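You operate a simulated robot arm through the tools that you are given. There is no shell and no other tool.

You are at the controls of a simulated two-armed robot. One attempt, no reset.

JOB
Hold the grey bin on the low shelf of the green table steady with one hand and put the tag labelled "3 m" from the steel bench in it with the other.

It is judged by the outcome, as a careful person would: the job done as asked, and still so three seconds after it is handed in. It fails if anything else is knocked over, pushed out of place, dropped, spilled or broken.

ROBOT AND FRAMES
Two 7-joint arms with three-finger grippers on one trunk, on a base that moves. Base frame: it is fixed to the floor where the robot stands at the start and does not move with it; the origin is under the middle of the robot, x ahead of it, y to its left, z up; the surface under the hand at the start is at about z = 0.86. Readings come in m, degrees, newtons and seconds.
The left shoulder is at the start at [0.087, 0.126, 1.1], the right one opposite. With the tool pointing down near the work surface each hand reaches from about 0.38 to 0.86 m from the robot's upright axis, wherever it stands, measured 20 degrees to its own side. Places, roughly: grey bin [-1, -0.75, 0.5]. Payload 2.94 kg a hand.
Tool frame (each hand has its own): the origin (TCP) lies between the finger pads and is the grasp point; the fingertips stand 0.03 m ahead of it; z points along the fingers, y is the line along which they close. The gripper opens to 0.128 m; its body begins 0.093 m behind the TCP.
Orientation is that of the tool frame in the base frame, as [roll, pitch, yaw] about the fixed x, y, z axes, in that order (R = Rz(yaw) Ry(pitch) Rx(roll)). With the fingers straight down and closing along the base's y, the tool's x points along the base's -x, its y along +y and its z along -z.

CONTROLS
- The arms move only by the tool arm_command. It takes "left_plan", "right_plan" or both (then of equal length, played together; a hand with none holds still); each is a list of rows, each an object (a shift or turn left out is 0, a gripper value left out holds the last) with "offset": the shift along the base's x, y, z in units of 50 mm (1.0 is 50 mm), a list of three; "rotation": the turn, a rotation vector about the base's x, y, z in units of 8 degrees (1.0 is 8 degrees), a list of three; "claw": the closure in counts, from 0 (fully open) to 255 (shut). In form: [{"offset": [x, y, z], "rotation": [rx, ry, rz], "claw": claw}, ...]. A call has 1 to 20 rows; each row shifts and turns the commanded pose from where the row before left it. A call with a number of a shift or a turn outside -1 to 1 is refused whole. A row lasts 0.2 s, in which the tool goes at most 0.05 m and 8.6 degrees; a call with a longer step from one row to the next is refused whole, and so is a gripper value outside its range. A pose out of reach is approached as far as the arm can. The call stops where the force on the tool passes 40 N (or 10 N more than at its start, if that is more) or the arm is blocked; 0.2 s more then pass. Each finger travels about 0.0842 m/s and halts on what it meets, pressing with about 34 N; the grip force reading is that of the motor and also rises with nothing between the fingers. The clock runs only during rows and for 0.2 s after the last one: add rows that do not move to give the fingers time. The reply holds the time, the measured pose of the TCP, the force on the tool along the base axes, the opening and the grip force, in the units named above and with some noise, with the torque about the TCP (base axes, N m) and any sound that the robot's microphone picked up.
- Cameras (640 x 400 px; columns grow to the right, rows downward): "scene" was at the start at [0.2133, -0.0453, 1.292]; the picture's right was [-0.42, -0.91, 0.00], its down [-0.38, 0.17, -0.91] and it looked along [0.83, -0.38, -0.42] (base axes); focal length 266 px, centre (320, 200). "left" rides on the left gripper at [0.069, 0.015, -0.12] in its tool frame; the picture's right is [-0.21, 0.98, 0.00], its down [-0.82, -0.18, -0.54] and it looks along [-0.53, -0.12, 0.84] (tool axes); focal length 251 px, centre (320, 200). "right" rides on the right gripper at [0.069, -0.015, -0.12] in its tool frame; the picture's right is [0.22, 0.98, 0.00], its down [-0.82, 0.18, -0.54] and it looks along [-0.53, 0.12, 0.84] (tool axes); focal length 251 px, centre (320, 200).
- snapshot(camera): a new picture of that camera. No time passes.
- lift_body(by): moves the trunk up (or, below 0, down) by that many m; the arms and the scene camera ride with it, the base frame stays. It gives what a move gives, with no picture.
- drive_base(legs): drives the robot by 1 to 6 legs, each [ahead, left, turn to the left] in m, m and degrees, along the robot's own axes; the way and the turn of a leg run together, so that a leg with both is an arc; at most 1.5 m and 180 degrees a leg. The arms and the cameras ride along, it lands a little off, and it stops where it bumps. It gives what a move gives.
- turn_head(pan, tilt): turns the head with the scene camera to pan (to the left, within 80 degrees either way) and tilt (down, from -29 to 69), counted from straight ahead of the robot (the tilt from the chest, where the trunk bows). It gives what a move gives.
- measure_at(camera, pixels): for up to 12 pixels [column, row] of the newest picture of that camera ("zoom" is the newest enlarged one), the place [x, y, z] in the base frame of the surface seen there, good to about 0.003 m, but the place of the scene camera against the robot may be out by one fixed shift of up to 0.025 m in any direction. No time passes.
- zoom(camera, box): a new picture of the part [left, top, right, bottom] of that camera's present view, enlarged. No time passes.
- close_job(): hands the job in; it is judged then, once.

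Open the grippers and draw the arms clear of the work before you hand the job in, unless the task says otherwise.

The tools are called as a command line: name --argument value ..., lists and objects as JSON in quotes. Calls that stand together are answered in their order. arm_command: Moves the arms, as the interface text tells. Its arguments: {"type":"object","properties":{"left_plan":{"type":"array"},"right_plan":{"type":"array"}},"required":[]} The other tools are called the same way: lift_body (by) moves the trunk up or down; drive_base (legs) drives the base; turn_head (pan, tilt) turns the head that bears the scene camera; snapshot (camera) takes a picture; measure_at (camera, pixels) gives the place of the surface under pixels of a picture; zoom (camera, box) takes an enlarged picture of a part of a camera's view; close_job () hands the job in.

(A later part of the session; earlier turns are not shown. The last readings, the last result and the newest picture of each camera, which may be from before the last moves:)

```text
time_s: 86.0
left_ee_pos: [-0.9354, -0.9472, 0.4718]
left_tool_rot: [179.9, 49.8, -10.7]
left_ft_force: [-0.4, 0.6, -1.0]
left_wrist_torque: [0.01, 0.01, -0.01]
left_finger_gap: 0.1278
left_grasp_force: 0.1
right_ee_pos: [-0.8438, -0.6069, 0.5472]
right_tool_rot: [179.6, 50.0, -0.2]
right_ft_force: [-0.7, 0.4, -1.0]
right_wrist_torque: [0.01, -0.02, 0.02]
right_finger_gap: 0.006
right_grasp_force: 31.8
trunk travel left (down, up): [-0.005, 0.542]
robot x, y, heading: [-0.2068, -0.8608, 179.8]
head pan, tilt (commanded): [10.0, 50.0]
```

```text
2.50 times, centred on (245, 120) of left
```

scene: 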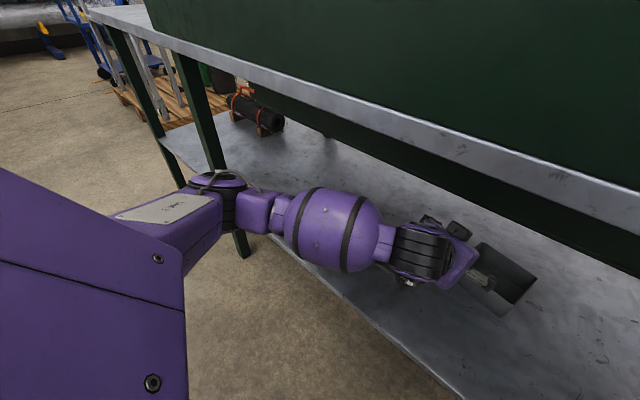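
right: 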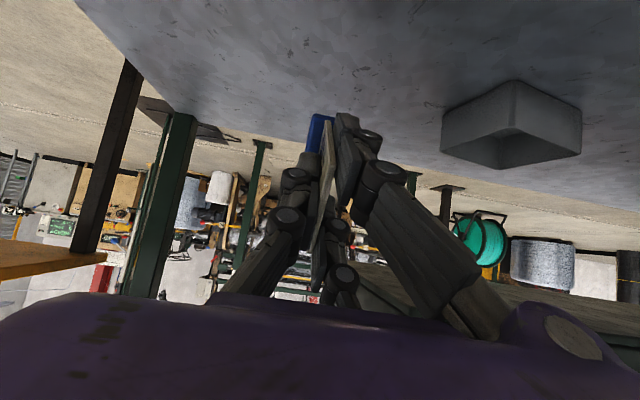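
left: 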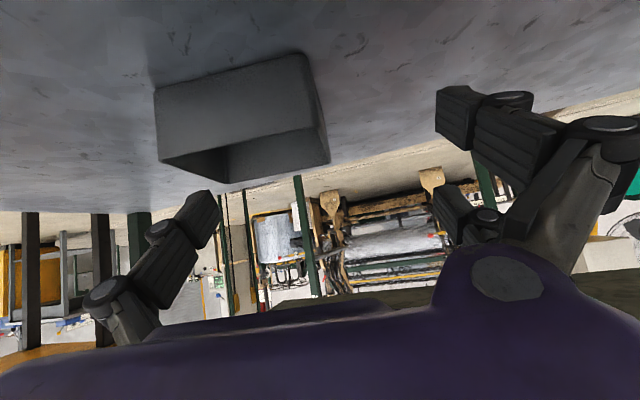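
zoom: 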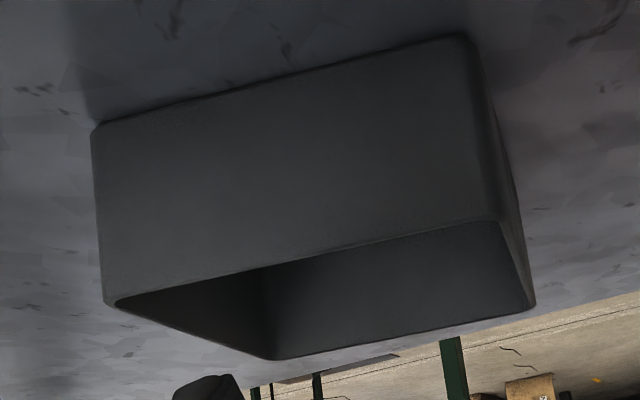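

The head stays put (likely resting against the left upper arm), so I rely on the wrist cameras. The left wall at x=-0.995 is at y≈-0.937; I advance the left hand along its axis, first 5 cm.

turn_head --pan 48 --tilt 42

arm_command --left_plan '[{"offset": [-0.37, 0.06, -0.32]}, {"offset": [-0.37, 0.06, -0.32]}, {"offset": [0, 0, 0]}]'

snapshot --camera "left"

snapshot --camera "scene"

```text
time_s: 87.0
left_ee_pos: [-0.9358, -0.9478, 0.4723]
left_tool_rot: [179.9, 49.9, -10.7]
left_ft_force: [-0.4, 0.1, -0.1]
left_wrist_torque: [0.02, -0.01, -0.01]
left_finger_gap: 0.1281
left_grasp_force: 0.1
right_ee_pos: [-0.8435, -0.6077, 0.5479]
right_tool_rot: [179.6, 49.9, -0.3]
right_ft_force: [0.5, -0.1, -1.4]
right_wrist_torque: [0.01, -0.04, -0.01]
right_finger_gap: 0.006
right_grasp_force: 32.3
trunk travel left (down, up): [-0.005, 0.542]
robot x, y, heading: [-0.2027, -0.8631, 179.5]
head pan, tilt (commanded): [48.0, 42.0]
```

```text
time_s: 87.8
left_ee_pos: [-0.9724, -0.9416, 0.4414]
left_tool_rot: [179.9, 49.8, -10.6]
left_ft_force: [-0.2, 0.5, -0.3]
left_wrist_torque: [0.0, 0.0, 0.01]
left_finger_gap: 0.1281
left_grasp_force: 0.1
right_ee_pos: [-0.8445, -0.6085, 0.5489]
right_tool_rot: [179.6, 50.0, -0.3]
right_ft_force: [-0.1, 0.3, -0.2]
right_wrist_torque: [0.01, -0.02, 0.02]
right_finger_gap: 0.0056
right_grasp_force: 32.1
trunk travel left (down, up): [-0.005, 0.542]
robot x, y, heading: [-0.2018, -0.8626, 179.6]
head pan, tilt (commanded): [48.0, 42.0]
```

```text
taken
```

left: 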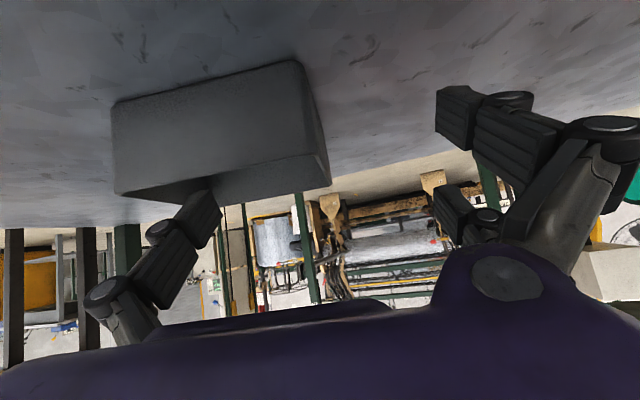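

```text
taken
```

scene: 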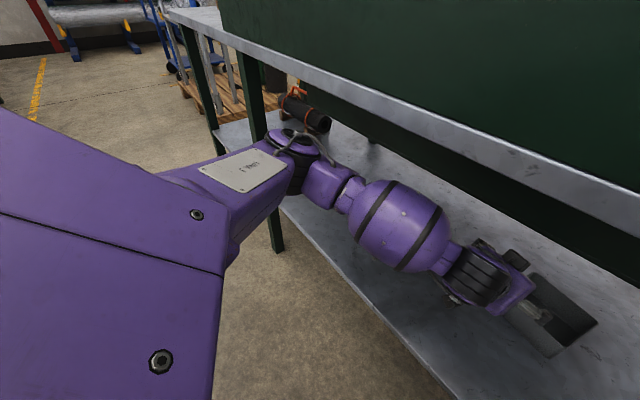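

The inner finger is now passing over the near rim inside the bin; no contact force. I zoom both views to check the finger-to-wall clearances.

zoom --camera "scene" --box '[460, 230, 620, 370]'

zoom --camera "left" --box '[80, 50, 360, 320]'

measure_at --camera "left" --pixels '[[312, 152], [318, 160], [323, 170], [328, 182], [305, 153], [295, 155], [212, 200], [205, 195], [195, 225], [450, 110], [455, 140], [440, 200]]'

```text
2.86 times, centred on (540, 300) of scene
```

zoom: 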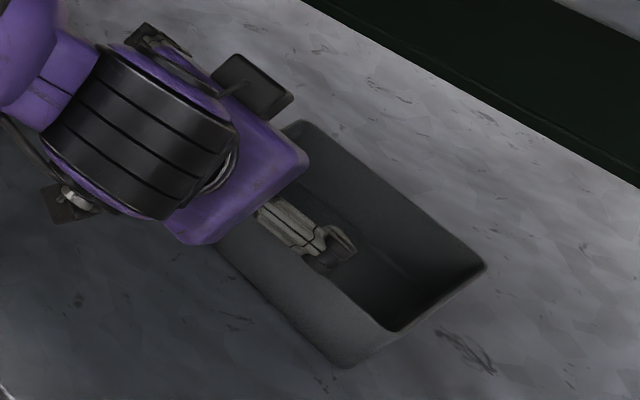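

```text
1.48 times, centred on (220, 185) of left
```

zoom: 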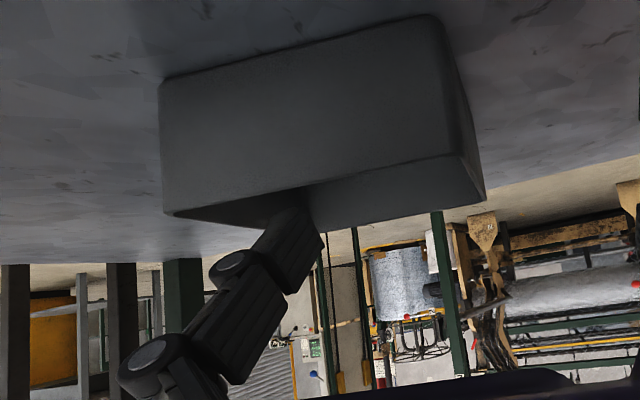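

```text
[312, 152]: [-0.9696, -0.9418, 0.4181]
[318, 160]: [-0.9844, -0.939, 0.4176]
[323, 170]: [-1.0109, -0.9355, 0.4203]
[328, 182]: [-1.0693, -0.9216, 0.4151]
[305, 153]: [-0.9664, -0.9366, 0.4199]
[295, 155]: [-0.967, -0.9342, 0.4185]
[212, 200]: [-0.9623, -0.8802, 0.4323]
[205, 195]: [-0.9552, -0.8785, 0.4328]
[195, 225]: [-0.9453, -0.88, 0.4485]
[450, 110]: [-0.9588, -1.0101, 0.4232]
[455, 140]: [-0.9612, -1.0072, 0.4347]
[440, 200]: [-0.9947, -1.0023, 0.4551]
```

Inner pad at y≈-0.880 and outer pads at ≈-1.009 are evenly placed about the wall line (≈-0.940 here). I advance the last 3 cm so the pads overlap the wall.

arm_command --left_plan '[{"offset": [-0.23, 0.04, -0.21]}, {"offset": [-0.23, 0.04, -0.21]}, {"offset": [0, 0, 0]}]'

snapshot --camera "left"

zoom --camera "scene" --box '[460, 230, 620, 370]'

```text
time_s: 88.6
left_ee_pos: [-0.9984, -0.9543, 0.4199]
left_tool_rot: [180.0, 49.6, -10.7]
left_ft_force: [0.1, -0.2, -0.4]
left_wrist_torque: [0.02, -0.01, -0.02]
left_finger_gap: 0.1281
left_grasp_force: 0.1
left hand out of reach, approached as far as the arm can: row 1, 2
right_ee_pos: [-0.8438, -0.6077, 0.5488]
right_tool_rot: [179.6, 50.0, -0.4]
right_ft_force: [-0.7, 0.1, -0.1]
right_wrist_torque: [0.0, -0.01, 0.02]
right_finger_gap: 0.0065
right_grasp_force: 31.8
trunk travel left (down, up): [-0.005, 0.542]
robot x, y, heading: [-0.2037, -0.8629, 179.6]
head pan, tilt (commanded): [48.0, 42.0]
```

```text
taken
```

left: 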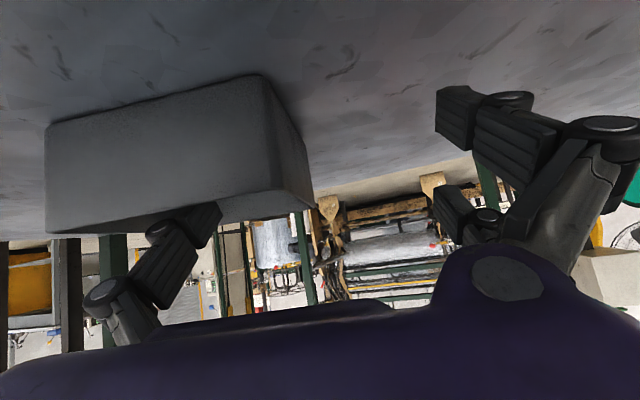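

```text
2.86 times, centred on (540, 300) of scene
```

zoom: 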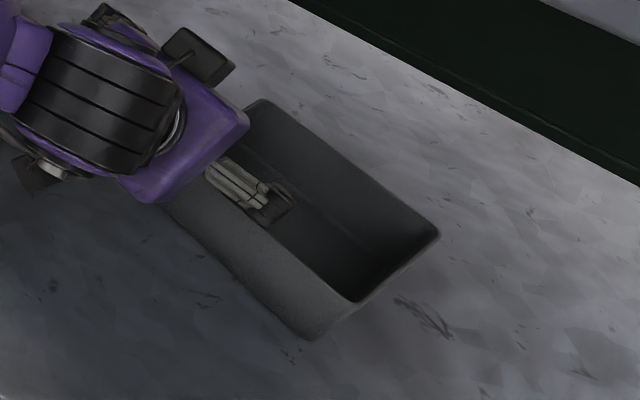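

The left arm hit a joint limit and slid to y=-0.954 instead of -0.937 (no contact forces). I back it out along its axis, then shift the base 7 cm to the right so that the left hand's target lies further outward for that arm.

arm_command --left_plan '[{"offset": [0.5, -0.09, 0.43]}, {"offset": [0.5, -0.09, 0.43]}, {"offset": [0.5, -0.09, 0.43]}, {"offset": [0, 0, 0]}]'

snapshot --camera "left"

```text
time_s: 89.6
left_ee_pos: [-0.9221, -0.9681, 0.4857]
left_tool_rot: [179.9, 49.9, -10.6]
left_ft_force: [-0.5, -0.1, 0.4]
left_wrist_torque: [-0.02, 0.01, 0.0]
left_finger_gap: 0.128
left_grasp_force: 0.0
right_ee_pos: [-0.8439, -0.6069, 0.5492]
right_tool_rot: [179.6, 49.9, -0.3]
right_ft_force: [-0.1, -1.1, -0.1]
right_wrist_torque: [-0.02, 0.0, 0.02]
right_finger_gap: 0.0061
right_grasp_force: 31.4
trunk travel left (down, up): [-0.005, 0.542]
robot x, y, heading: [-0.2059, -0.8606, 179.9]
head pan, tilt (commanded): [48.0, 42.0]
```

```text
taken
```

left: 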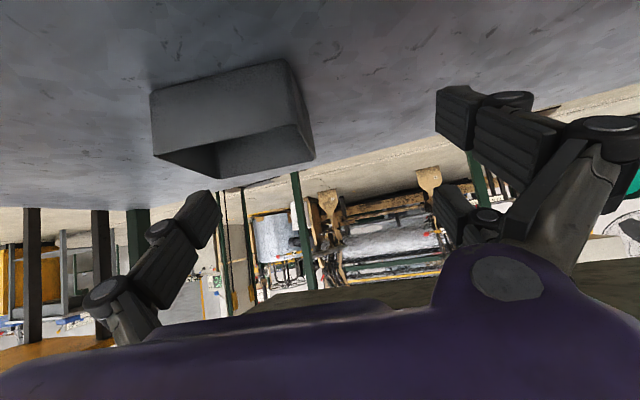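

The left hand is clear above the rim. I shift the base 7 cm to the robot's right.

drive_base --legs '[[0, -0.07, 0]]'

snapshot --camera "left"

snapshot --camera "scene"

snapshot --camera "right"

```text
time_s: 90.9
left_ee_pos: [-0.9231, -0.8979, 0.4842]
left_tool_rot: [179.9, 49.9, -10.6]
left_ft_force: [0.5, 0.6, -0.3]
left_wrist_torque: [0.01, -0.01, -0.03]
left_finger_gap: 0.128
left_grasp_force: 0.0
right_ee_pos: [-0.8424, -0.5377, 0.5476]
right_tool_rot: [179.7, 49.9, -0.2]
right_ft_force: [0.0, -0.9, -0.4]
right_wrist_torque: [0.0, -0.02, 0.03]
right_finger_gap: 0.0061
right_grasp_force: 32.4
trunk travel left (down, up): [-0.005, 0.542]
robot x, y, heading: [-0.2024, -0.7915, 179.6]
head pan, tilt (commanded): [48.0, 42.0]
```

```text
taken
```

left: 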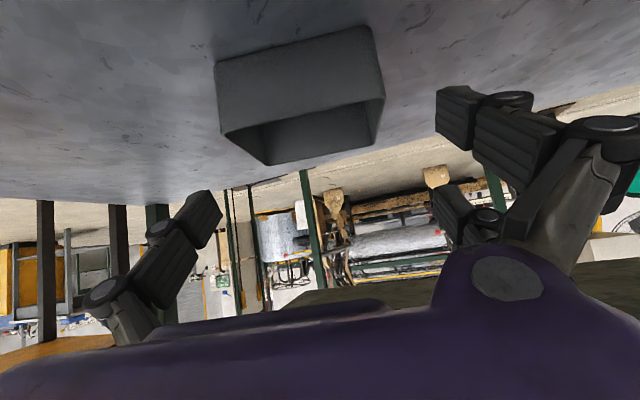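

```text
taken
```

scene: 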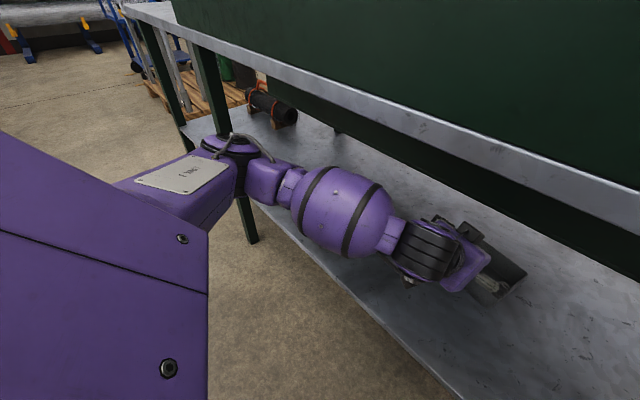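

```text
taken
```

right: 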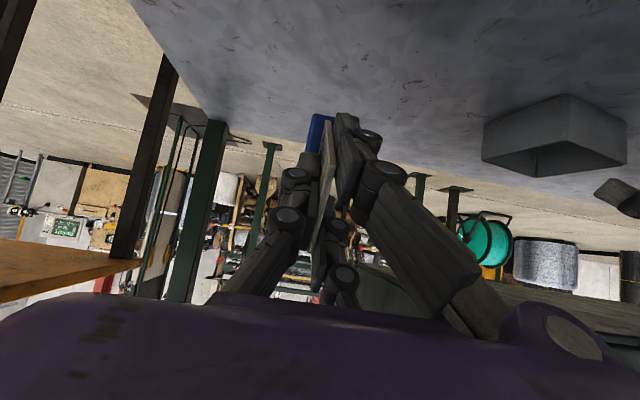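

Now the left hand is at (-0.923,-0.898). I move it sideways back in line with the wall and then in along its axis.

arm_command --left_plan '[{"offset": [-0.12, -0.5, -0.13]}, {"offset": [-0.12, -0.5, -0.13]}, {"offset": [0, 0, 0]}, {"offset": [-0.403, 0.074, -0.343]}, {"offset": [-0.403, 0.074, -0.343]}, {"offset": [0, 0, 0]}]'

snapshot --camera "left"

snapshot --camera "scene"

```text
time_s: 92.3
left_ee_pos: [-0.9743, -0.9408, 0.4362]
left_tool_rot: [179.8, 50.0, -10.6]
left_ft_force: [-1.1, 0.6, 0.3]
left_wrist_torque: [0.02, 0.02, 0.01]
left_finger_gap: 0.1276
left_grasp_force: 0.1
right_ee_pos: [-0.8447, -0.5367, 0.5473]
right_tool_rot: [179.7, 50.0, -0.2]
right_ft_force: [-1.3, -0.4, -0.4]
right_wrist_torque: [0.0, 0.0, 0.0]
right_finger_gap: 0.0056
right_grasp_force: 31.9
trunk travel left (down, up): [-0.005, 0.542]
robot x, y, heading: [-0.1995, -0.7876, 179.9]
head pan, tilt (commanded): [48.0, 42.0]
```

```text
taken
```

left: 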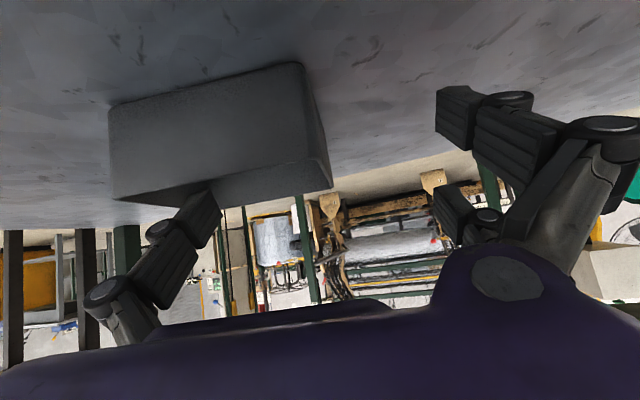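

```text
taken
```

scene: 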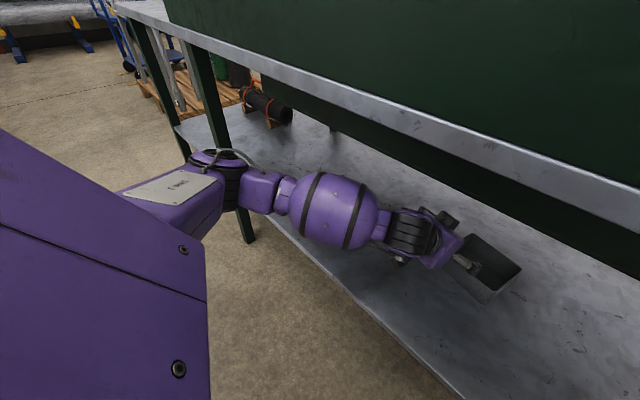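

On track. I do the last 2.6 cm along the axis and check that this time the arm reaches the grasp point.

arm_command --left_plan '[{"offset": [-0.21, 0.04, -0.155]}, {"offset": [-0.21, 0.04, -0.155]}, {"offset": [0, 0, 0]}]'

snapshot --camera "left"

```text
time_s: 93.1
left_ee_pos: [-0.9958, -0.937, 0.4219]
left_tool_rot: [180.0, 49.9, -10.6]
left_ft_force: [-0.2, -1.0, 0.1]
left_wrist_torque: [0.01, -0.01, -0.01]
left_finger_gap: 0.1279
left_grasp_force: 0.0
right_ee_pos: [-0.8436, -0.5357, 0.5479]
right_tool_rot: [179.6, 50.0, -0.3]
right_ft_force: [0.2, 0.9, -0.7]
right_wrist_torque: [0.0, -0.02, 0.01]
right_finger_gap: 0.0063
right_grasp_force: 32.0
trunk travel left (down, up): [-0.005, 0.542]
robot x, y, heading: [-0.2022, -0.7898, 179.9]
head pan, tilt (commanded): [48.0, 42.0]
```

```text
taken
```

left: 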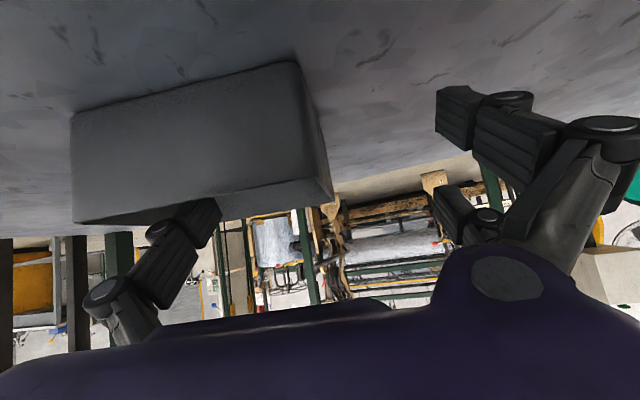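

The left hand is exactly at the grasp point without touching. Before gripping I check that the right arm can get near: I bring it (pitch 55°, yawing 40° inward) to a pre-pose with the tag's foot still above the rim.

arm_command --right_plan '[{"offset": [-0.2035, -0.636, -0.145], "rotation": [0, 0.625, 0.625]}, {"offset": [-0.2035, -0.636, -0.145], "rotation": [0, 0, 0.625]}, {"offset": [-0.2035, -0.636, -0.145], "rotation": [0, 0, 0.625]}, {"offset": [-0.2035, -0.636, -0.145], "rotation": [0, 0, 0.625]}, {"offset": [-0.2035, -0.636, -0.145], "rotation": [0, 0, 0.625]}, {"offset": [-0.2035, -0.636, -0.145], "rotation": [0, 0, 0.625]}, {"offset": [0, 0, 0]}]'

snapshot --camera "right"

snapshot --camera "scene"

```text
time_s: 94.7
left_ee_pos: [-0.996, -0.9365, 0.4215]
left_tool_rot: [179.9, 49.9, -10.6]
left_ft_force: [-1.0, -0.1, -0.7]
left_wrist_torque: [0.02, -0.01, -0.02]
left_finger_gap: 0.1281
left_grasp_force: 0.2
right_ee_pos: [-0.9062, -0.7288, 0.5056]
right_tool_rot: [179.9, 55.0, 30.0]
right_ft_force: [-0.8, 0.0, -1.2]
right_wrist_torque: [0.01, -0.03, -0.01]
right_finger_gap: 0.0061
right_grasp_force: 31.6
trunk travel left (down, up): [-0.005, 0.542]
robot x, y, heading: [-0.2035, -0.7937, 179.7]
head pan, tilt (commanded): [48.0, 42.0]
```

```text
taken
```

right: 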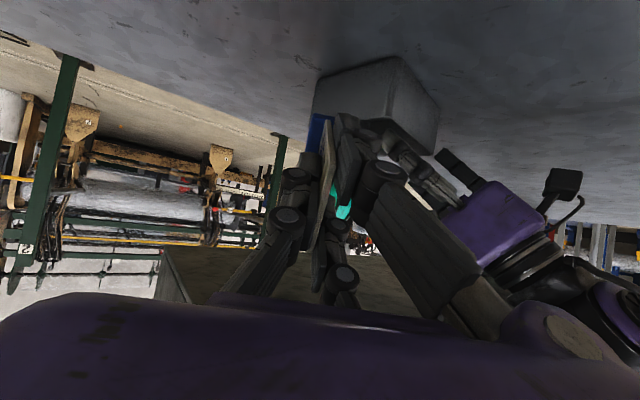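

```text
taken
```

scene: 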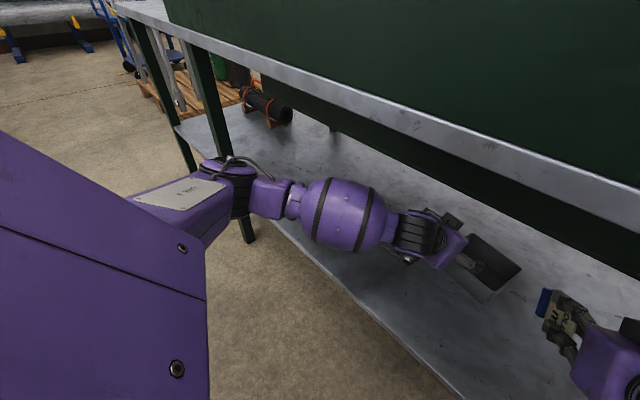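

The right hand is near and free, with the tag visible at (555,310) in the scene view. Now I close the left fingers partly (to ~1.5 cm gap) around the bin's left wall and check centring.

arm_command --left_plan '[{"offset": [0, 0, 0], "claw": 222}, {"offset": [0, 0, 0]}, {"offset": [0, 0, 0]}, {"offset": [0, 0, 0]}, {"offset": [0, 0, 0]}]'

snapshot --camera "left"

snapshot --camera "right"

zoom --camera "scene" --box '[400, 190, 600, 340]'

```text
time_s: 95.9
left_ee_pos: [-0.9955, -0.9363, 0.4214]
left_tool_rot: [179.9, 50.0, -10.6]
left_ft_force: [0.6, -0.1, -0.4]
left_wrist_torque: [0.01, 0.02, 0.0]
left_finger_gap: 0.0161
left_grasp_force: 0.0
right_ee_pos: [-0.9075, -0.727, 0.5049]
right_tool_rot: [179.8, 55.0, 29.9]
right_ft_force: [-0.4, -0.1, -0.7]
right_wrist_torque: [0.02, 0.03, -0.01]
right_finger_gap: 0.0063
right_grasp_force: 31.5
trunk travel left (down, up): [-0.005, 0.542]
robot x, y, heading: [-0.1997, -0.7912, 179.5]
head pan, tilt (commanded): [48.0, 42.0]
```

```text
taken
```

left: 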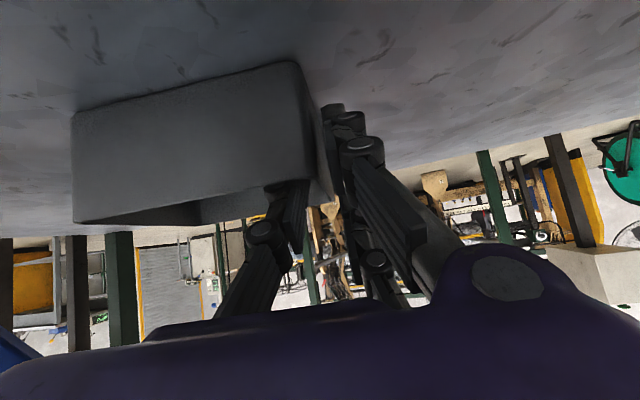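

```text
taken
```

right: 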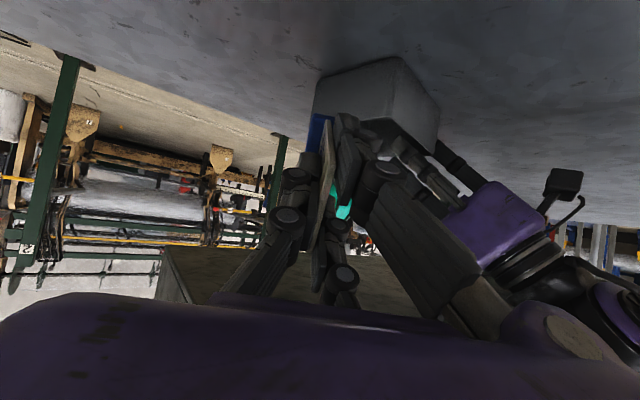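

```text
2.67 times, centred on (500, 265) of scene
```

zoom: 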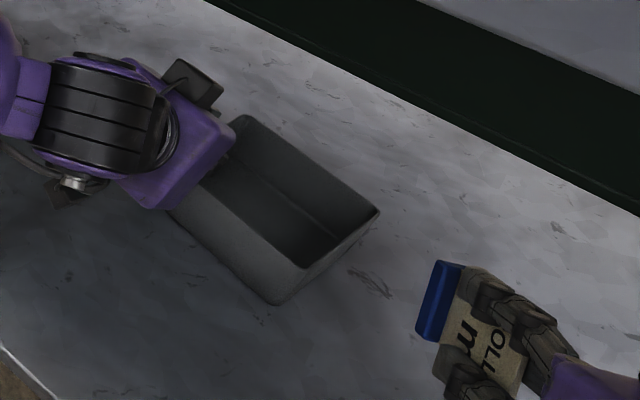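

Gap 16 mm around the wall, no contact, bin unmoved. I close fully to grip the wall.

arm_command --left_plan '[{"offset": [0, 0, 0], "claw": 240}, {"offset": [0, 0, 0], "claw": 255}, {"offset": [0, 0, 0]}, {"offset": [0, 0, 0]}]'

snapshot --camera "left"

zoom --camera "scene" --box '[400, 190, 600, 340]'

```text
time_s: 96.9
left_ee_pos: [-0.9955, -0.936, 0.4213]
left_tool_rot: [180.0, 49.9, -10.7]
left_ft_force: [0.7, -0.6, 0.4]
left_wrist_torque: [-0.06, 0.03, 0.02]
left_finger_gap: 0.0058
left_grasp_force: 31.3
right_ee_pos: [-0.9059, -0.7286, 0.505]
right_tool_rot: [180.0, 55.0, 29.9]
right_ft_force: [0.4, 0.2, 0.1]
right_wrist_torque: [-0.02, -0.01, 0.0]
right_finger_gap: 0.006
right_grasp_force: 31.9
trunk travel left (down, up): [-0.005, 0.542]
robot x, y, heading: [-0.2051, -0.7908, 179.6]
head pan, tilt (commanded): [48.0, 42.0]
```

```text
taken
```

left: 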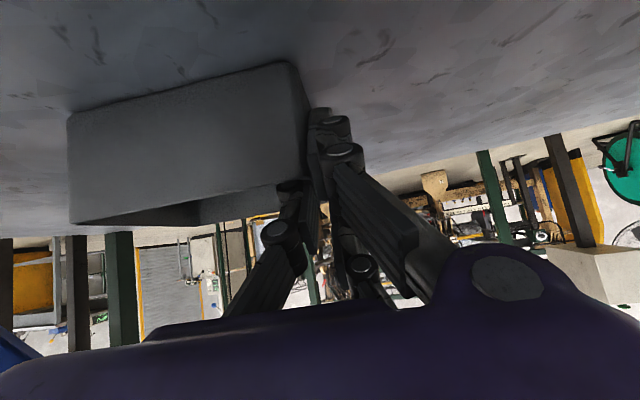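

```text
2.67 times, centred on (500, 265) of scene
```

zoom: 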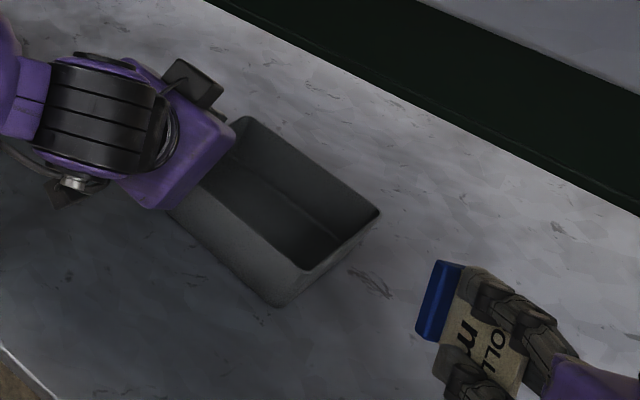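

The left hand grips the bin wall firmly (31 N, gap 5.8 mm) and the bin has not visibly moved. I bring the right hand on to its pre-pose next to the bin with the foot above the rim.

arm_command --right_plan '[{"offset": [-0.24, -0.61, -0.17], "rotation": [0, 0, 0.625]}, {"offset": [-0.24, -0.61, -0.17], "rotation": [0, 0, 0.625]}, {"offset": [0, 0, 0]}]'

snapshot --camera "right"

snapshot --camera "scene"

snapshot --camera "left"

```text
time_s: 97.7
left_ee_pos: [-0.9961, -0.9359, 0.4227]
left_tool_rot: [179.9, 50.1, -10.6]
left_ft_force: [0.5, 0.6, 0.7]
left_wrist_torque: [0.02, 0.01, 0.04]
left_finger_gap: 0.0059
left_grasp_force: 31.7
right_ee_pos: [-0.9297, -0.7897, 0.4886]
right_tool_rot: [179.9, 55.1, 40.0]
right_ft_force: [-0.5, 0.3, -0.8]
right_wrist_torque: [0.02, -0.03, 0.03]
right_finger_gap: 0.006
right_grasp_force: 32.1
trunk travel left (down, up): [-0.005, 0.542]
robot x, y, heading: [-0.2042, -0.7914, 179.9]
head pan, tilt (commanded): [48.0, 42.0]
```

```text
taken
```

right: 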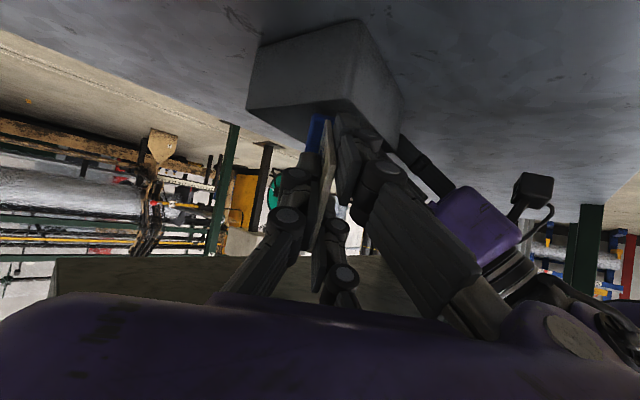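

```text
taken
```

scene: 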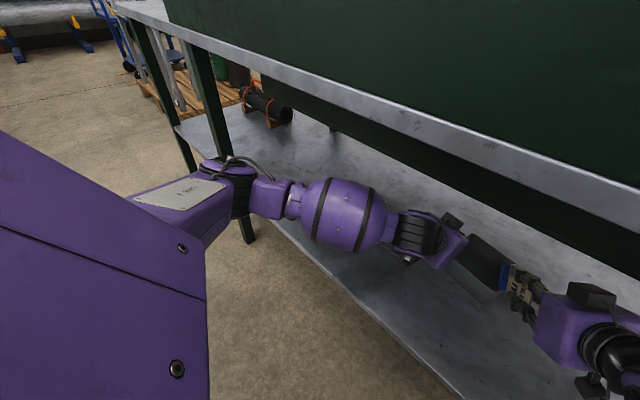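

```text
taken
```

left: 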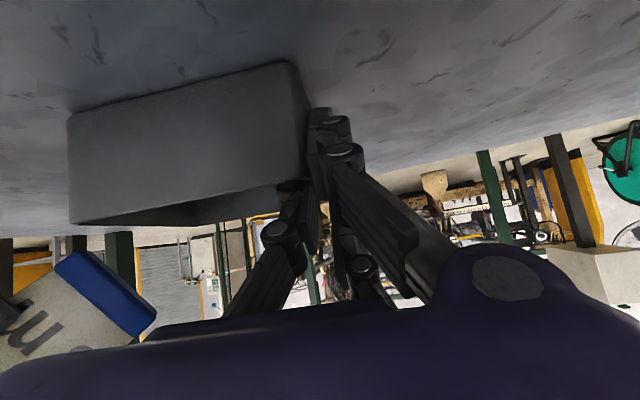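

The tag's foot hangs at the bin's near-right corner at (505,278) in the scene view. I zoom in and measure foot and bin rim positions.

zoom --camera "scene" --box '[430, 210, 640, 350]'

measure_at --camera "zoom" --pixels '[[215, 170], [230, 190], [245, 200], [225, 240], [240, 250], [270, 220], [280, 190], [130, 80], [225, 158], [480, 240], [520, 250], [120, 140]]'

zoom --camera "left" --box '[0, 150, 320, 350]'

measure_at --camera "left" --pixels '[[80, 258], [150, 308], [138, 330], [60, 265], [110, 290], [40, 320], [72, 215], [200, 205], [270, 187], [140, 222]]'

```text
2.86 times, centred on (535, 280) of scene
```

zoom: 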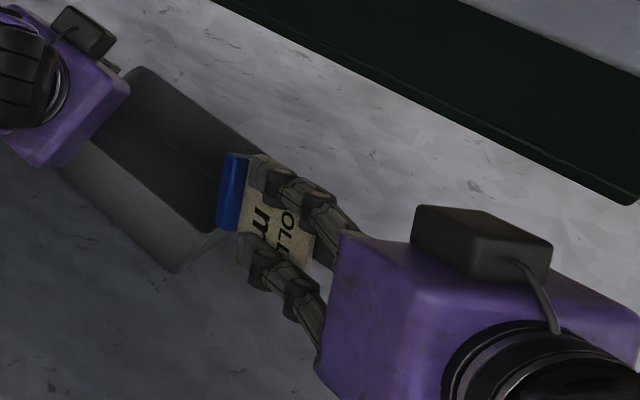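

```text
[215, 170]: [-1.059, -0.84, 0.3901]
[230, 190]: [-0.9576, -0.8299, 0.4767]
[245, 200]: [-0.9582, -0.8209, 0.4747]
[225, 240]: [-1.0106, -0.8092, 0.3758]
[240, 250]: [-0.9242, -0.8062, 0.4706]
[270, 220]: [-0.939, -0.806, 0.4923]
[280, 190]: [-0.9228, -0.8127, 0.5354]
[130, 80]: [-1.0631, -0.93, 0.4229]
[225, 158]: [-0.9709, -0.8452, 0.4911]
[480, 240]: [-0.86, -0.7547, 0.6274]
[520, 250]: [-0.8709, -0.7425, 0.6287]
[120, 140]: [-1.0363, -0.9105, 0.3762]
```

```text
2.00 times, centred on (160, 250) of left
```

zoom: 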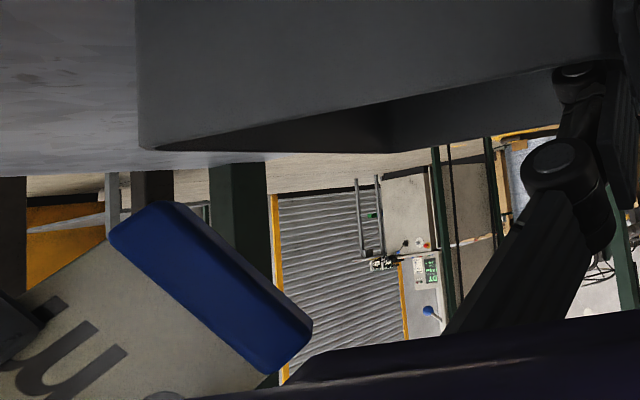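

```text
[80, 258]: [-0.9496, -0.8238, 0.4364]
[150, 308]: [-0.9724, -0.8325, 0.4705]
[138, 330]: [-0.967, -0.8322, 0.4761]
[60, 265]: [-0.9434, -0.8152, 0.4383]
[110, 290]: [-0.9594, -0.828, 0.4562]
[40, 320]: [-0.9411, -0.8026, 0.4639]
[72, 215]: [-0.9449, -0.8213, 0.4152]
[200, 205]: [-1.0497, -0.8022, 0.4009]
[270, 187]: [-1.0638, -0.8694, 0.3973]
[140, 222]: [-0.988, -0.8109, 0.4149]
```

The foot's lowest corner (z≈0.436) is just above the rim's near-right corner, and the hand has ~5 cm below the hanging box. I move in along the tool axis, two thirds first.

arm_command --right_plan '[{"offset": [-0.422, -0.369, -0.28]}, {"offset": [-0.422, -0.369, -0.337]}, {"offset": [0, 0, 0]}]'

snapshot --camera "left"

zoom --camera "scene" --box '[430, 210, 640, 350]'

snapshot --camera "right"

```text
time_s: 98.5
left_ee_pos: [-0.9951, -0.9359, 0.4217]
left_tool_rot: [179.9, 49.9, -10.6]
left_ft_force: [-1.0, 0.8, 0.9]
left_wrist_torque: [0.02, 0.01, 0.02]
left_finger_gap: 0.006
left_grasp_force: 31.5
right_ee_pos: [-0.9716, -0.8261, 0.4571]
right_tool_rot: [-179.9, 55.0, 39.8]
right_ft_force: [-0.1, 0.5, 0.9]
right_wrist_torque: [0.02, -0.03, 0.0]
right_finger_gap: 0.0059
right_grasp_force: 32.3
trunk travel left (down, up): [-0.005, 0.542]
robot x, y, heading: [-0.2034, -0.7906, 179.9]
head pan, tilt (commanded): [48.0, 42.0]
```

```text
taken
```

left: 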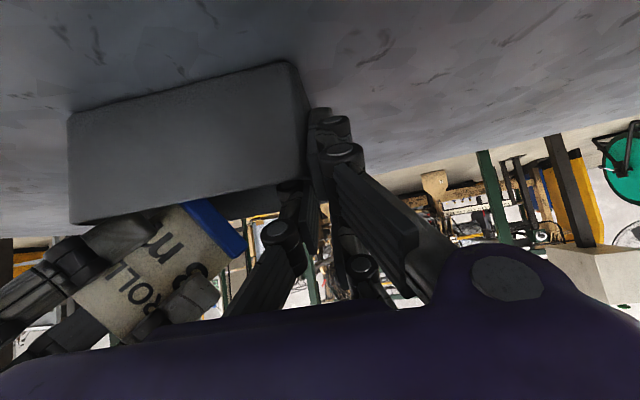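

```text
2.86 times, centred on (535, 280) of scene
```

zoom: 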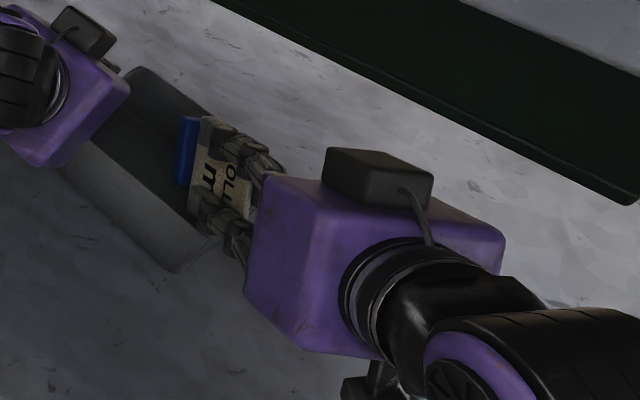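

```text
taken
```

right: 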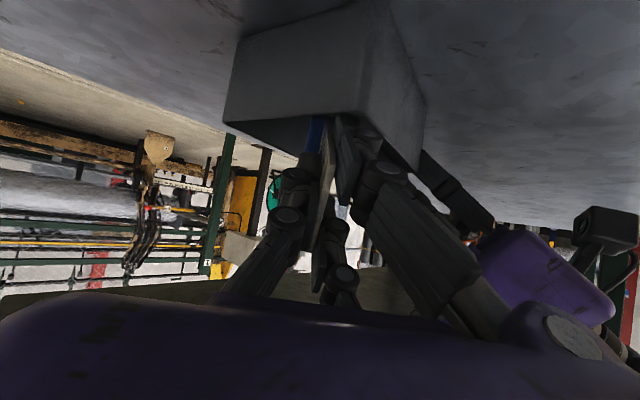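

The tag's foot is now inside the bin's outline and nothing touches (forces ~0). I go the last third in.

arm_command --right_plan '[{"offset": [-0.21, -0.19, -0.18]}, {"offset": [-0.21, -0.19, -0.18]}, {"offset": [0, 0, 0]}]'

snapshot --camera "left"

zoom --camera "scene" --box '[430, 210, 640, 350]'

snapshot --camera "right"

```text
time_s: 99.3
left_ee_pos: [-0.9959, -0.9355, 0.4211]
left_tool_rot: [179.9, 49.9, -10.7]
left_ft_force: [0.5, 0.8, -0.3]
left_wrist_torque: [-0.02, 0.01, 0.03]
left_finger_gap: 0.0063
left_grasp_force: 31.5
right_ee_pos: [-0.9924, -0.8459, 0.4388]
right_tool_rot: [179.9, 55.1, 40.0]
right_ft_force: [-0.4, -1.7, -0.6]
right_wrist_torque: [0.06, 0.02, -0.02]
right_finger_gap: 0.006
right_grasp_force: 32.2
trunk travel left (down, up): [-0.005, 0.542]
robot x, y, heading: [-0.2031, -0.7938, 179.8]
head pan, tilt (commanded): [48.0, 42.0]
```

```text
taken
```

left: 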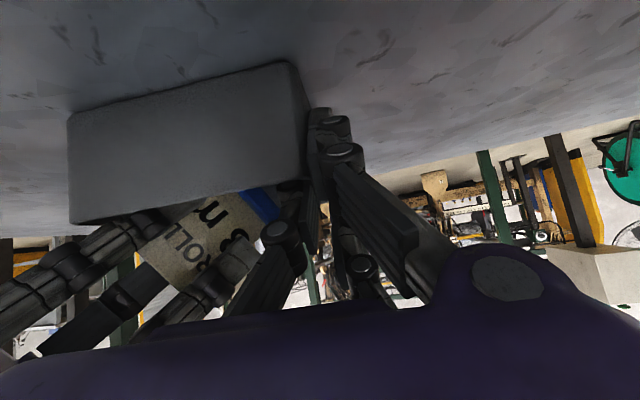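

```text
2.86 times, centred on (535, 280) of scene
```

zoom: 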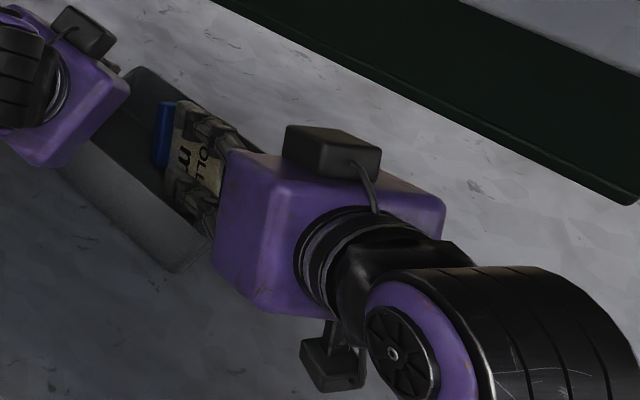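

```text
taken
```

right: 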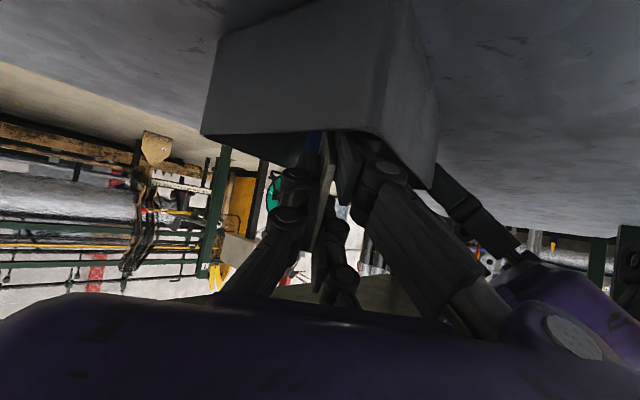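

Right TCP is at its target (-0.992,-0.846,0.439). I verify where the tag's foot and card are relative to the bin before releasing.

zoom --camera "left" --box '[60, 130, 340, 330]'

measure_at --camera "left" --pixels '[[255, 200], [265, 208], [275, 218], [215, 212], [190, 250], [165, 265], [225, 260], [150, 225], [72, 218], [255, 188]]'

measure_at --camera "scene" --pixels '[[489, 258], [492, 265], [497, 270], [500, 255], [505, 262], [478, 240]]'

```text
2.00 times, centred on (200, 230) of left
```

zoom: 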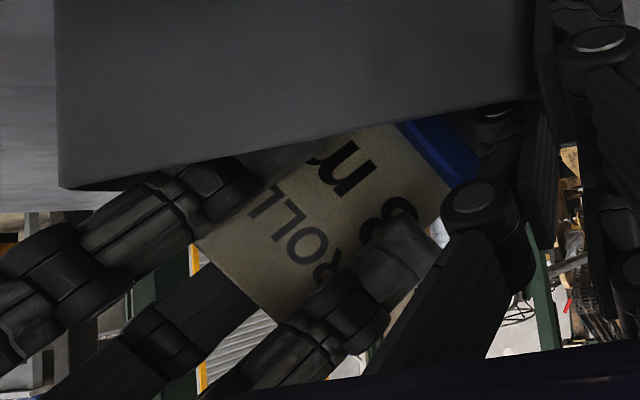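

```text
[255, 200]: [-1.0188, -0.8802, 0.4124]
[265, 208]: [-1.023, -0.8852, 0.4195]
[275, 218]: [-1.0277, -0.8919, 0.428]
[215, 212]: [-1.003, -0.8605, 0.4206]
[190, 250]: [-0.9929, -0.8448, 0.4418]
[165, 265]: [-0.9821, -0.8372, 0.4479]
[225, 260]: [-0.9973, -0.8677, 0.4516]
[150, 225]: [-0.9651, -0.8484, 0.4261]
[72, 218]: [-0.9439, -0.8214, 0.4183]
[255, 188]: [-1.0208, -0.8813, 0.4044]
```

```text
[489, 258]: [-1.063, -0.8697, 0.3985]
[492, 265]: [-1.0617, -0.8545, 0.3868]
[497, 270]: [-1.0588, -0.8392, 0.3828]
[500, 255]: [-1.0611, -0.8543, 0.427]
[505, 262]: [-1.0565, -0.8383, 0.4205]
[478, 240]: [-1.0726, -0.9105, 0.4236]
```

The tag's foot is well inside (around (-1.02,-0.88), z 0.41) but its far end could still land on the right wall when it lies down, so I shift 1 cm further left/in before releasing.

arm_command --right_plan '[{"offset": [-0.1, -0.2, -0.06]}, {"offset": [0, 0, 0]}]'

snapshot --camera "left"

snapshot --camera "scene"

zoom --camera "scene" --box '[430, 210, 590, 310]'

```text
time_s: 99.9
left_ee_pos: [-0.9962, -0.9362, 0.4209]
left_tool_rot: [179.9, 49.9, -10.5]
left_ft_force: [-0.7, 0.4, 0.3]
left_wrist_torque: [-0.02, -0.02, -0.03]
left_finger_gap: 0.0059
left_grasp_force: 32.0
right_ee_pos: [-0.9978, -0.8539, 0.4373]
right_tool_rot: [179.9, 55.0, 39.9]
right_ft_force: [1.1, -0.1, -1.1]
right_wrist_torque: [0.03, 0.01, 0.01]
right_finger_gap: 0.006
right_grasp_force: 32.3
trunk travel left (down, up): [-0.005, 0.542]
robot x, y, heading: [-0.2041, -0.7908, 179.8]
head pan, tilt (commanded): [48.0, 42.0]
```

```text
taken
```

left: 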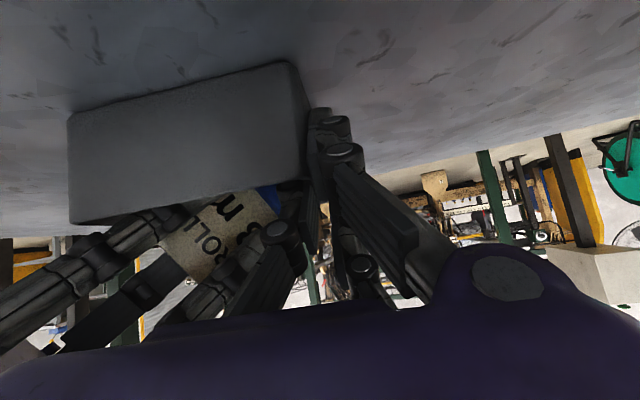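

```text
taken
```

scene: 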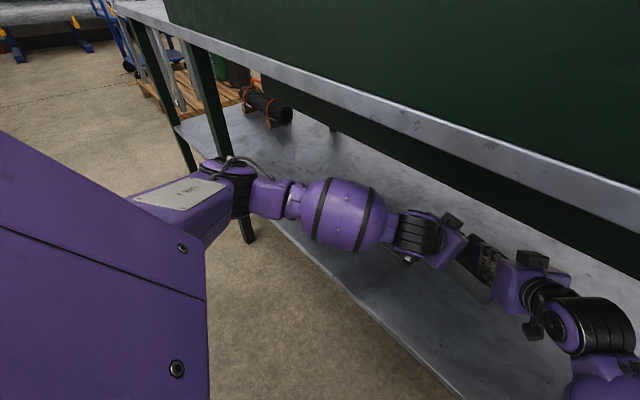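

```text
4.00 times, centred on (510, 260) of scene
```

zoom: 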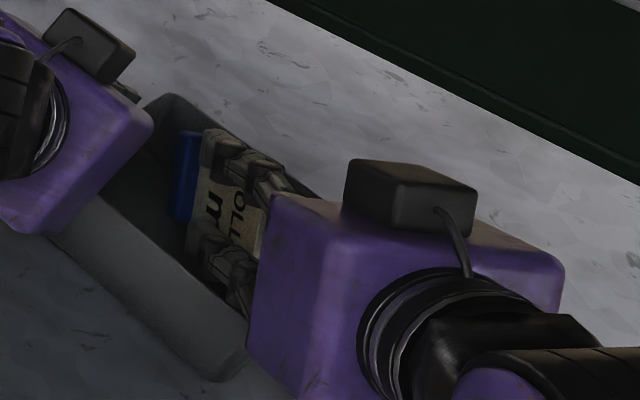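

The foot is inside the bin with both hands clear of each other. I open the right fingers slowly, just enough to let the tag drop the last 1–2 cm.

arm_command --right_plan '[{"offset": [0, 0, 0], "claw": 238}, {"offset": [0, 0, 0], "claw": 228}, {"offset": [0, 0, 0], "claw": 218}, {"offset": [0, 0, 0]}, {"offset": [0, 0, 0]}]'

snapshot --camera "left"

zoom --camera "scene" --box '[430, 210, 590, 310]'

snapshot --camera "right"

```text
time_s: 101.1
left_ee_pos: [-0.9961, -0.9368, 0.4211]
left_tool_rot: [179.9, 49.9, -10.7]
left_ft_force: [-0.5, 0.7, -0.6]
left_wrist_torque: [0.0, 0.04, 0.0]
left_finger_gap: 0.0062
left_grasp_force: 31.6
right_ee_pos: [-0.997, -0.8553, 0.436]
right_tool_rot: [179.8, 55.0, 39.9]
right_ft_force: [0.3, 0.5, 0.2]
right_wrist_torque: [0.01, -0.03, -0.01]
right_finger_gap: 0.0188
right_grasp_force: 0.1
trunk travel left (down, up): [-0.005, 0.542]
robot x, y, heading: [-0.2085, -0.7944, 179.6]
head pan, tilt (commanded): [48.0, 42.0]
```

```text
taken
```

left: 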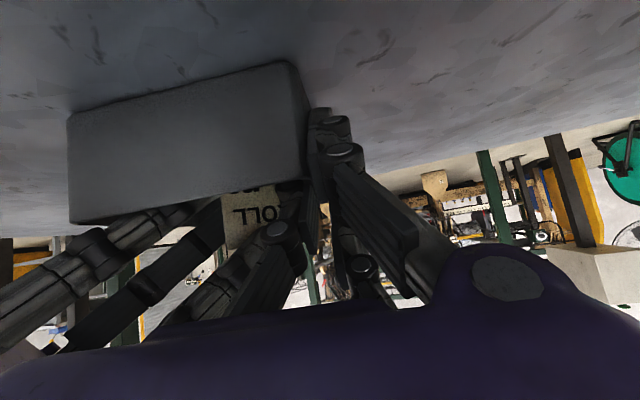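

```text
4.00 times, centred on (510, 260) of scene
```

zoom: 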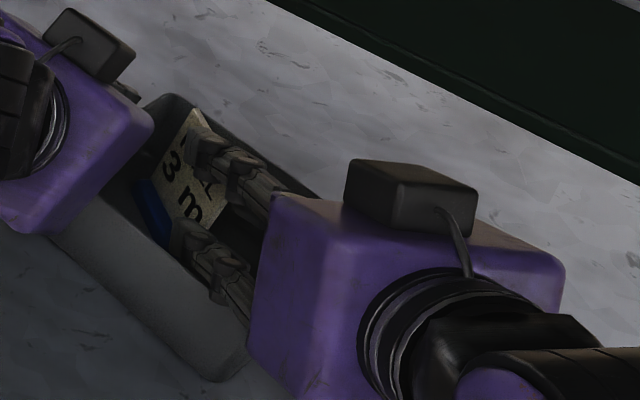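

```text
taken
```

right: 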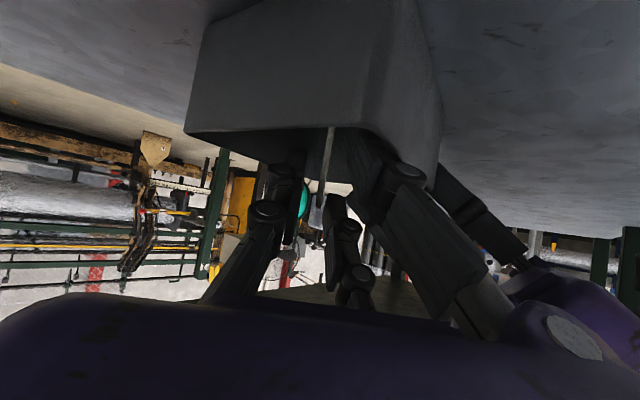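

The tag dropped onto its foot and now stands upright inside the bin, free between the fingers (gap 19 mm, no force). I open a touch more and back the right hand out slowly along its axis while the left still holds the bin.

arm_command --right_plan '[{"offset": [0, 0, 0], "claw": 206}, {"offset": [0, 0, 0]}, {"offset": [0.125, 0.105, 0.115]}, {"offset": [0.19, 0.158, 0.172]}, {"offset": [0.25, 0.21, 0.23]}, {"offset": [0, 0, 0]}]'

zoom --camera "scene" --box '[430, 210, 590, 310]'

snapshot --camera "right"

snapshot --camera "left"

```text
time_s: 102.5
left_ee_pos: [-0.9954, -0.937, 0.421]
left_tool_rot: [179.9, 49.8, -10.7]
left_ft_force: [3.5, 0.9, -0.8]
left_wrist_torque: [-0.18, 0.05, -0.17]
left_finger_gap: 0.006
left_grasp_force: 31.8
right_ee_pos: [-0.9681, -0.83, 0.4614]
right_tool_rot: [180.0, 55.0, 39.8]
right_ft_force: [-2.2, -0.3, 1.3]
right_wrist_torque: [-0.05, 0.06, -0.05]
right_finger_gap: 0.0241
right_grasp_force: 0.1
trunk travel left (down, up): [-0.005, 0.542]
robot x, y, heading: [-0.2036, -0.7911, 180.1]
head pan, tilt (commanded): [48.0, 42.0]
```

```text
4.00 times, centred on (510, 260) of scene
```

zoom: 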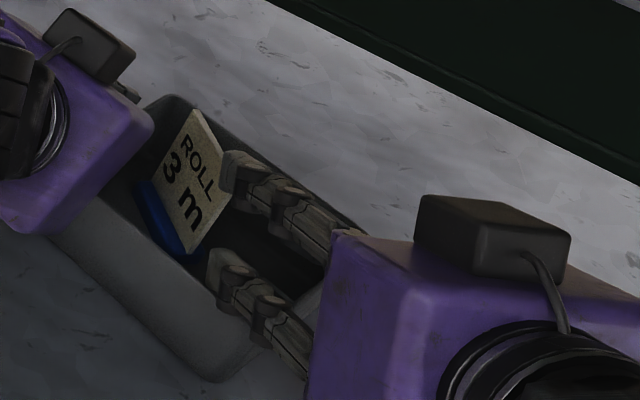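

```text
taken
```

right: 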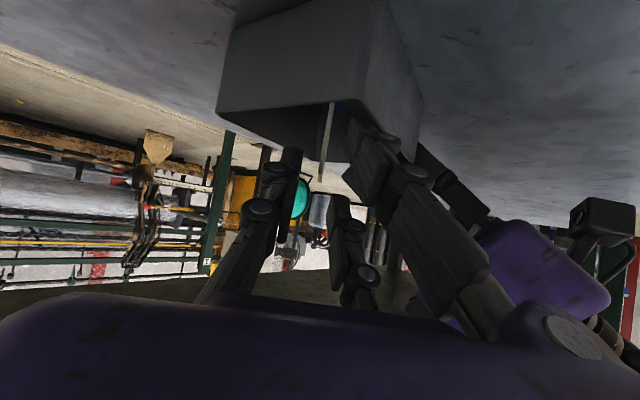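

```text
taken
```

left: 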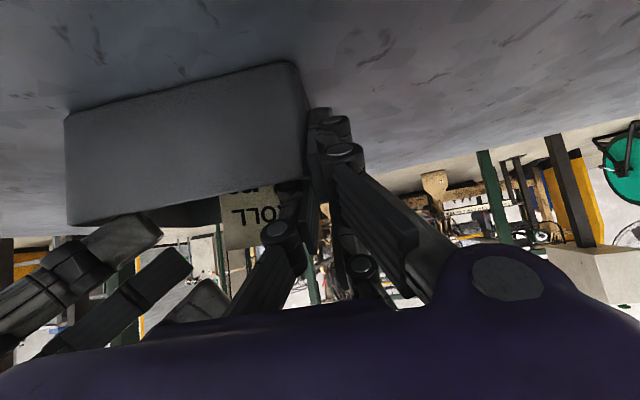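

The tag stands clear at (185,185) in the zoom. Slight forces (2–3 N) suggest the lower right finger brushes the near wall, so I lift the right hand straight up a little, then back out.

arm_command --right_plan '[{"offset": [0, 0, 0.2]}, {"offset": [0, 0, 0]}]'

zoom --camera "scene" --box '[430, 210, 590, 310]'

```text
time_s: 103.1
left_ee_pos: [-0.9964, -0.9373, 0.4214]
left_tool_rot: [179.9, 50.0, -10.6]
left_ft_force: [0.3, -0.8, 0.2]
left_wrist_torque: [-0.07, -0.08, -0.02]
left_finger_gap: 0.006
left_grasp_force: 32.1
right_ee_pos: [-0.9691, -0.8303, 0.472]
right_tool_rot: [179.9, 54.9, 39.9]
right_ft_force: [-0.9, 0.1, -0.1]
right_wrist_torque: [0.0, 0.0, 0.03]
right_finger_gap: 0.0243
right_grasp_force: 0.0
trunk travel left (down, up): [-0.005, 0.542]
robot x, y, heading: [-0.2051, -0.7903, 179.9]
head pan, tilt (commanded): [48.0, 42.0]
```

```text
4.00 times, centred on (510, 260) of scene
```

zoom: 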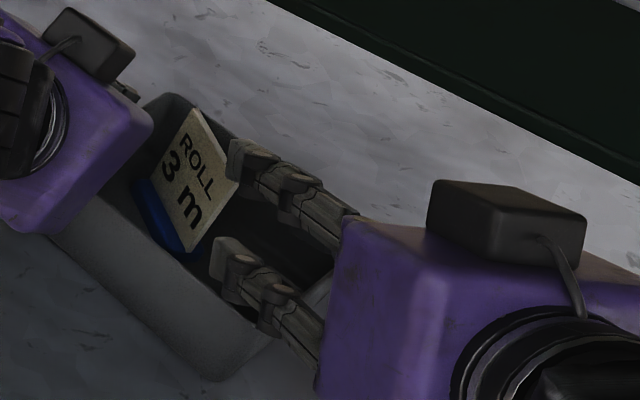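

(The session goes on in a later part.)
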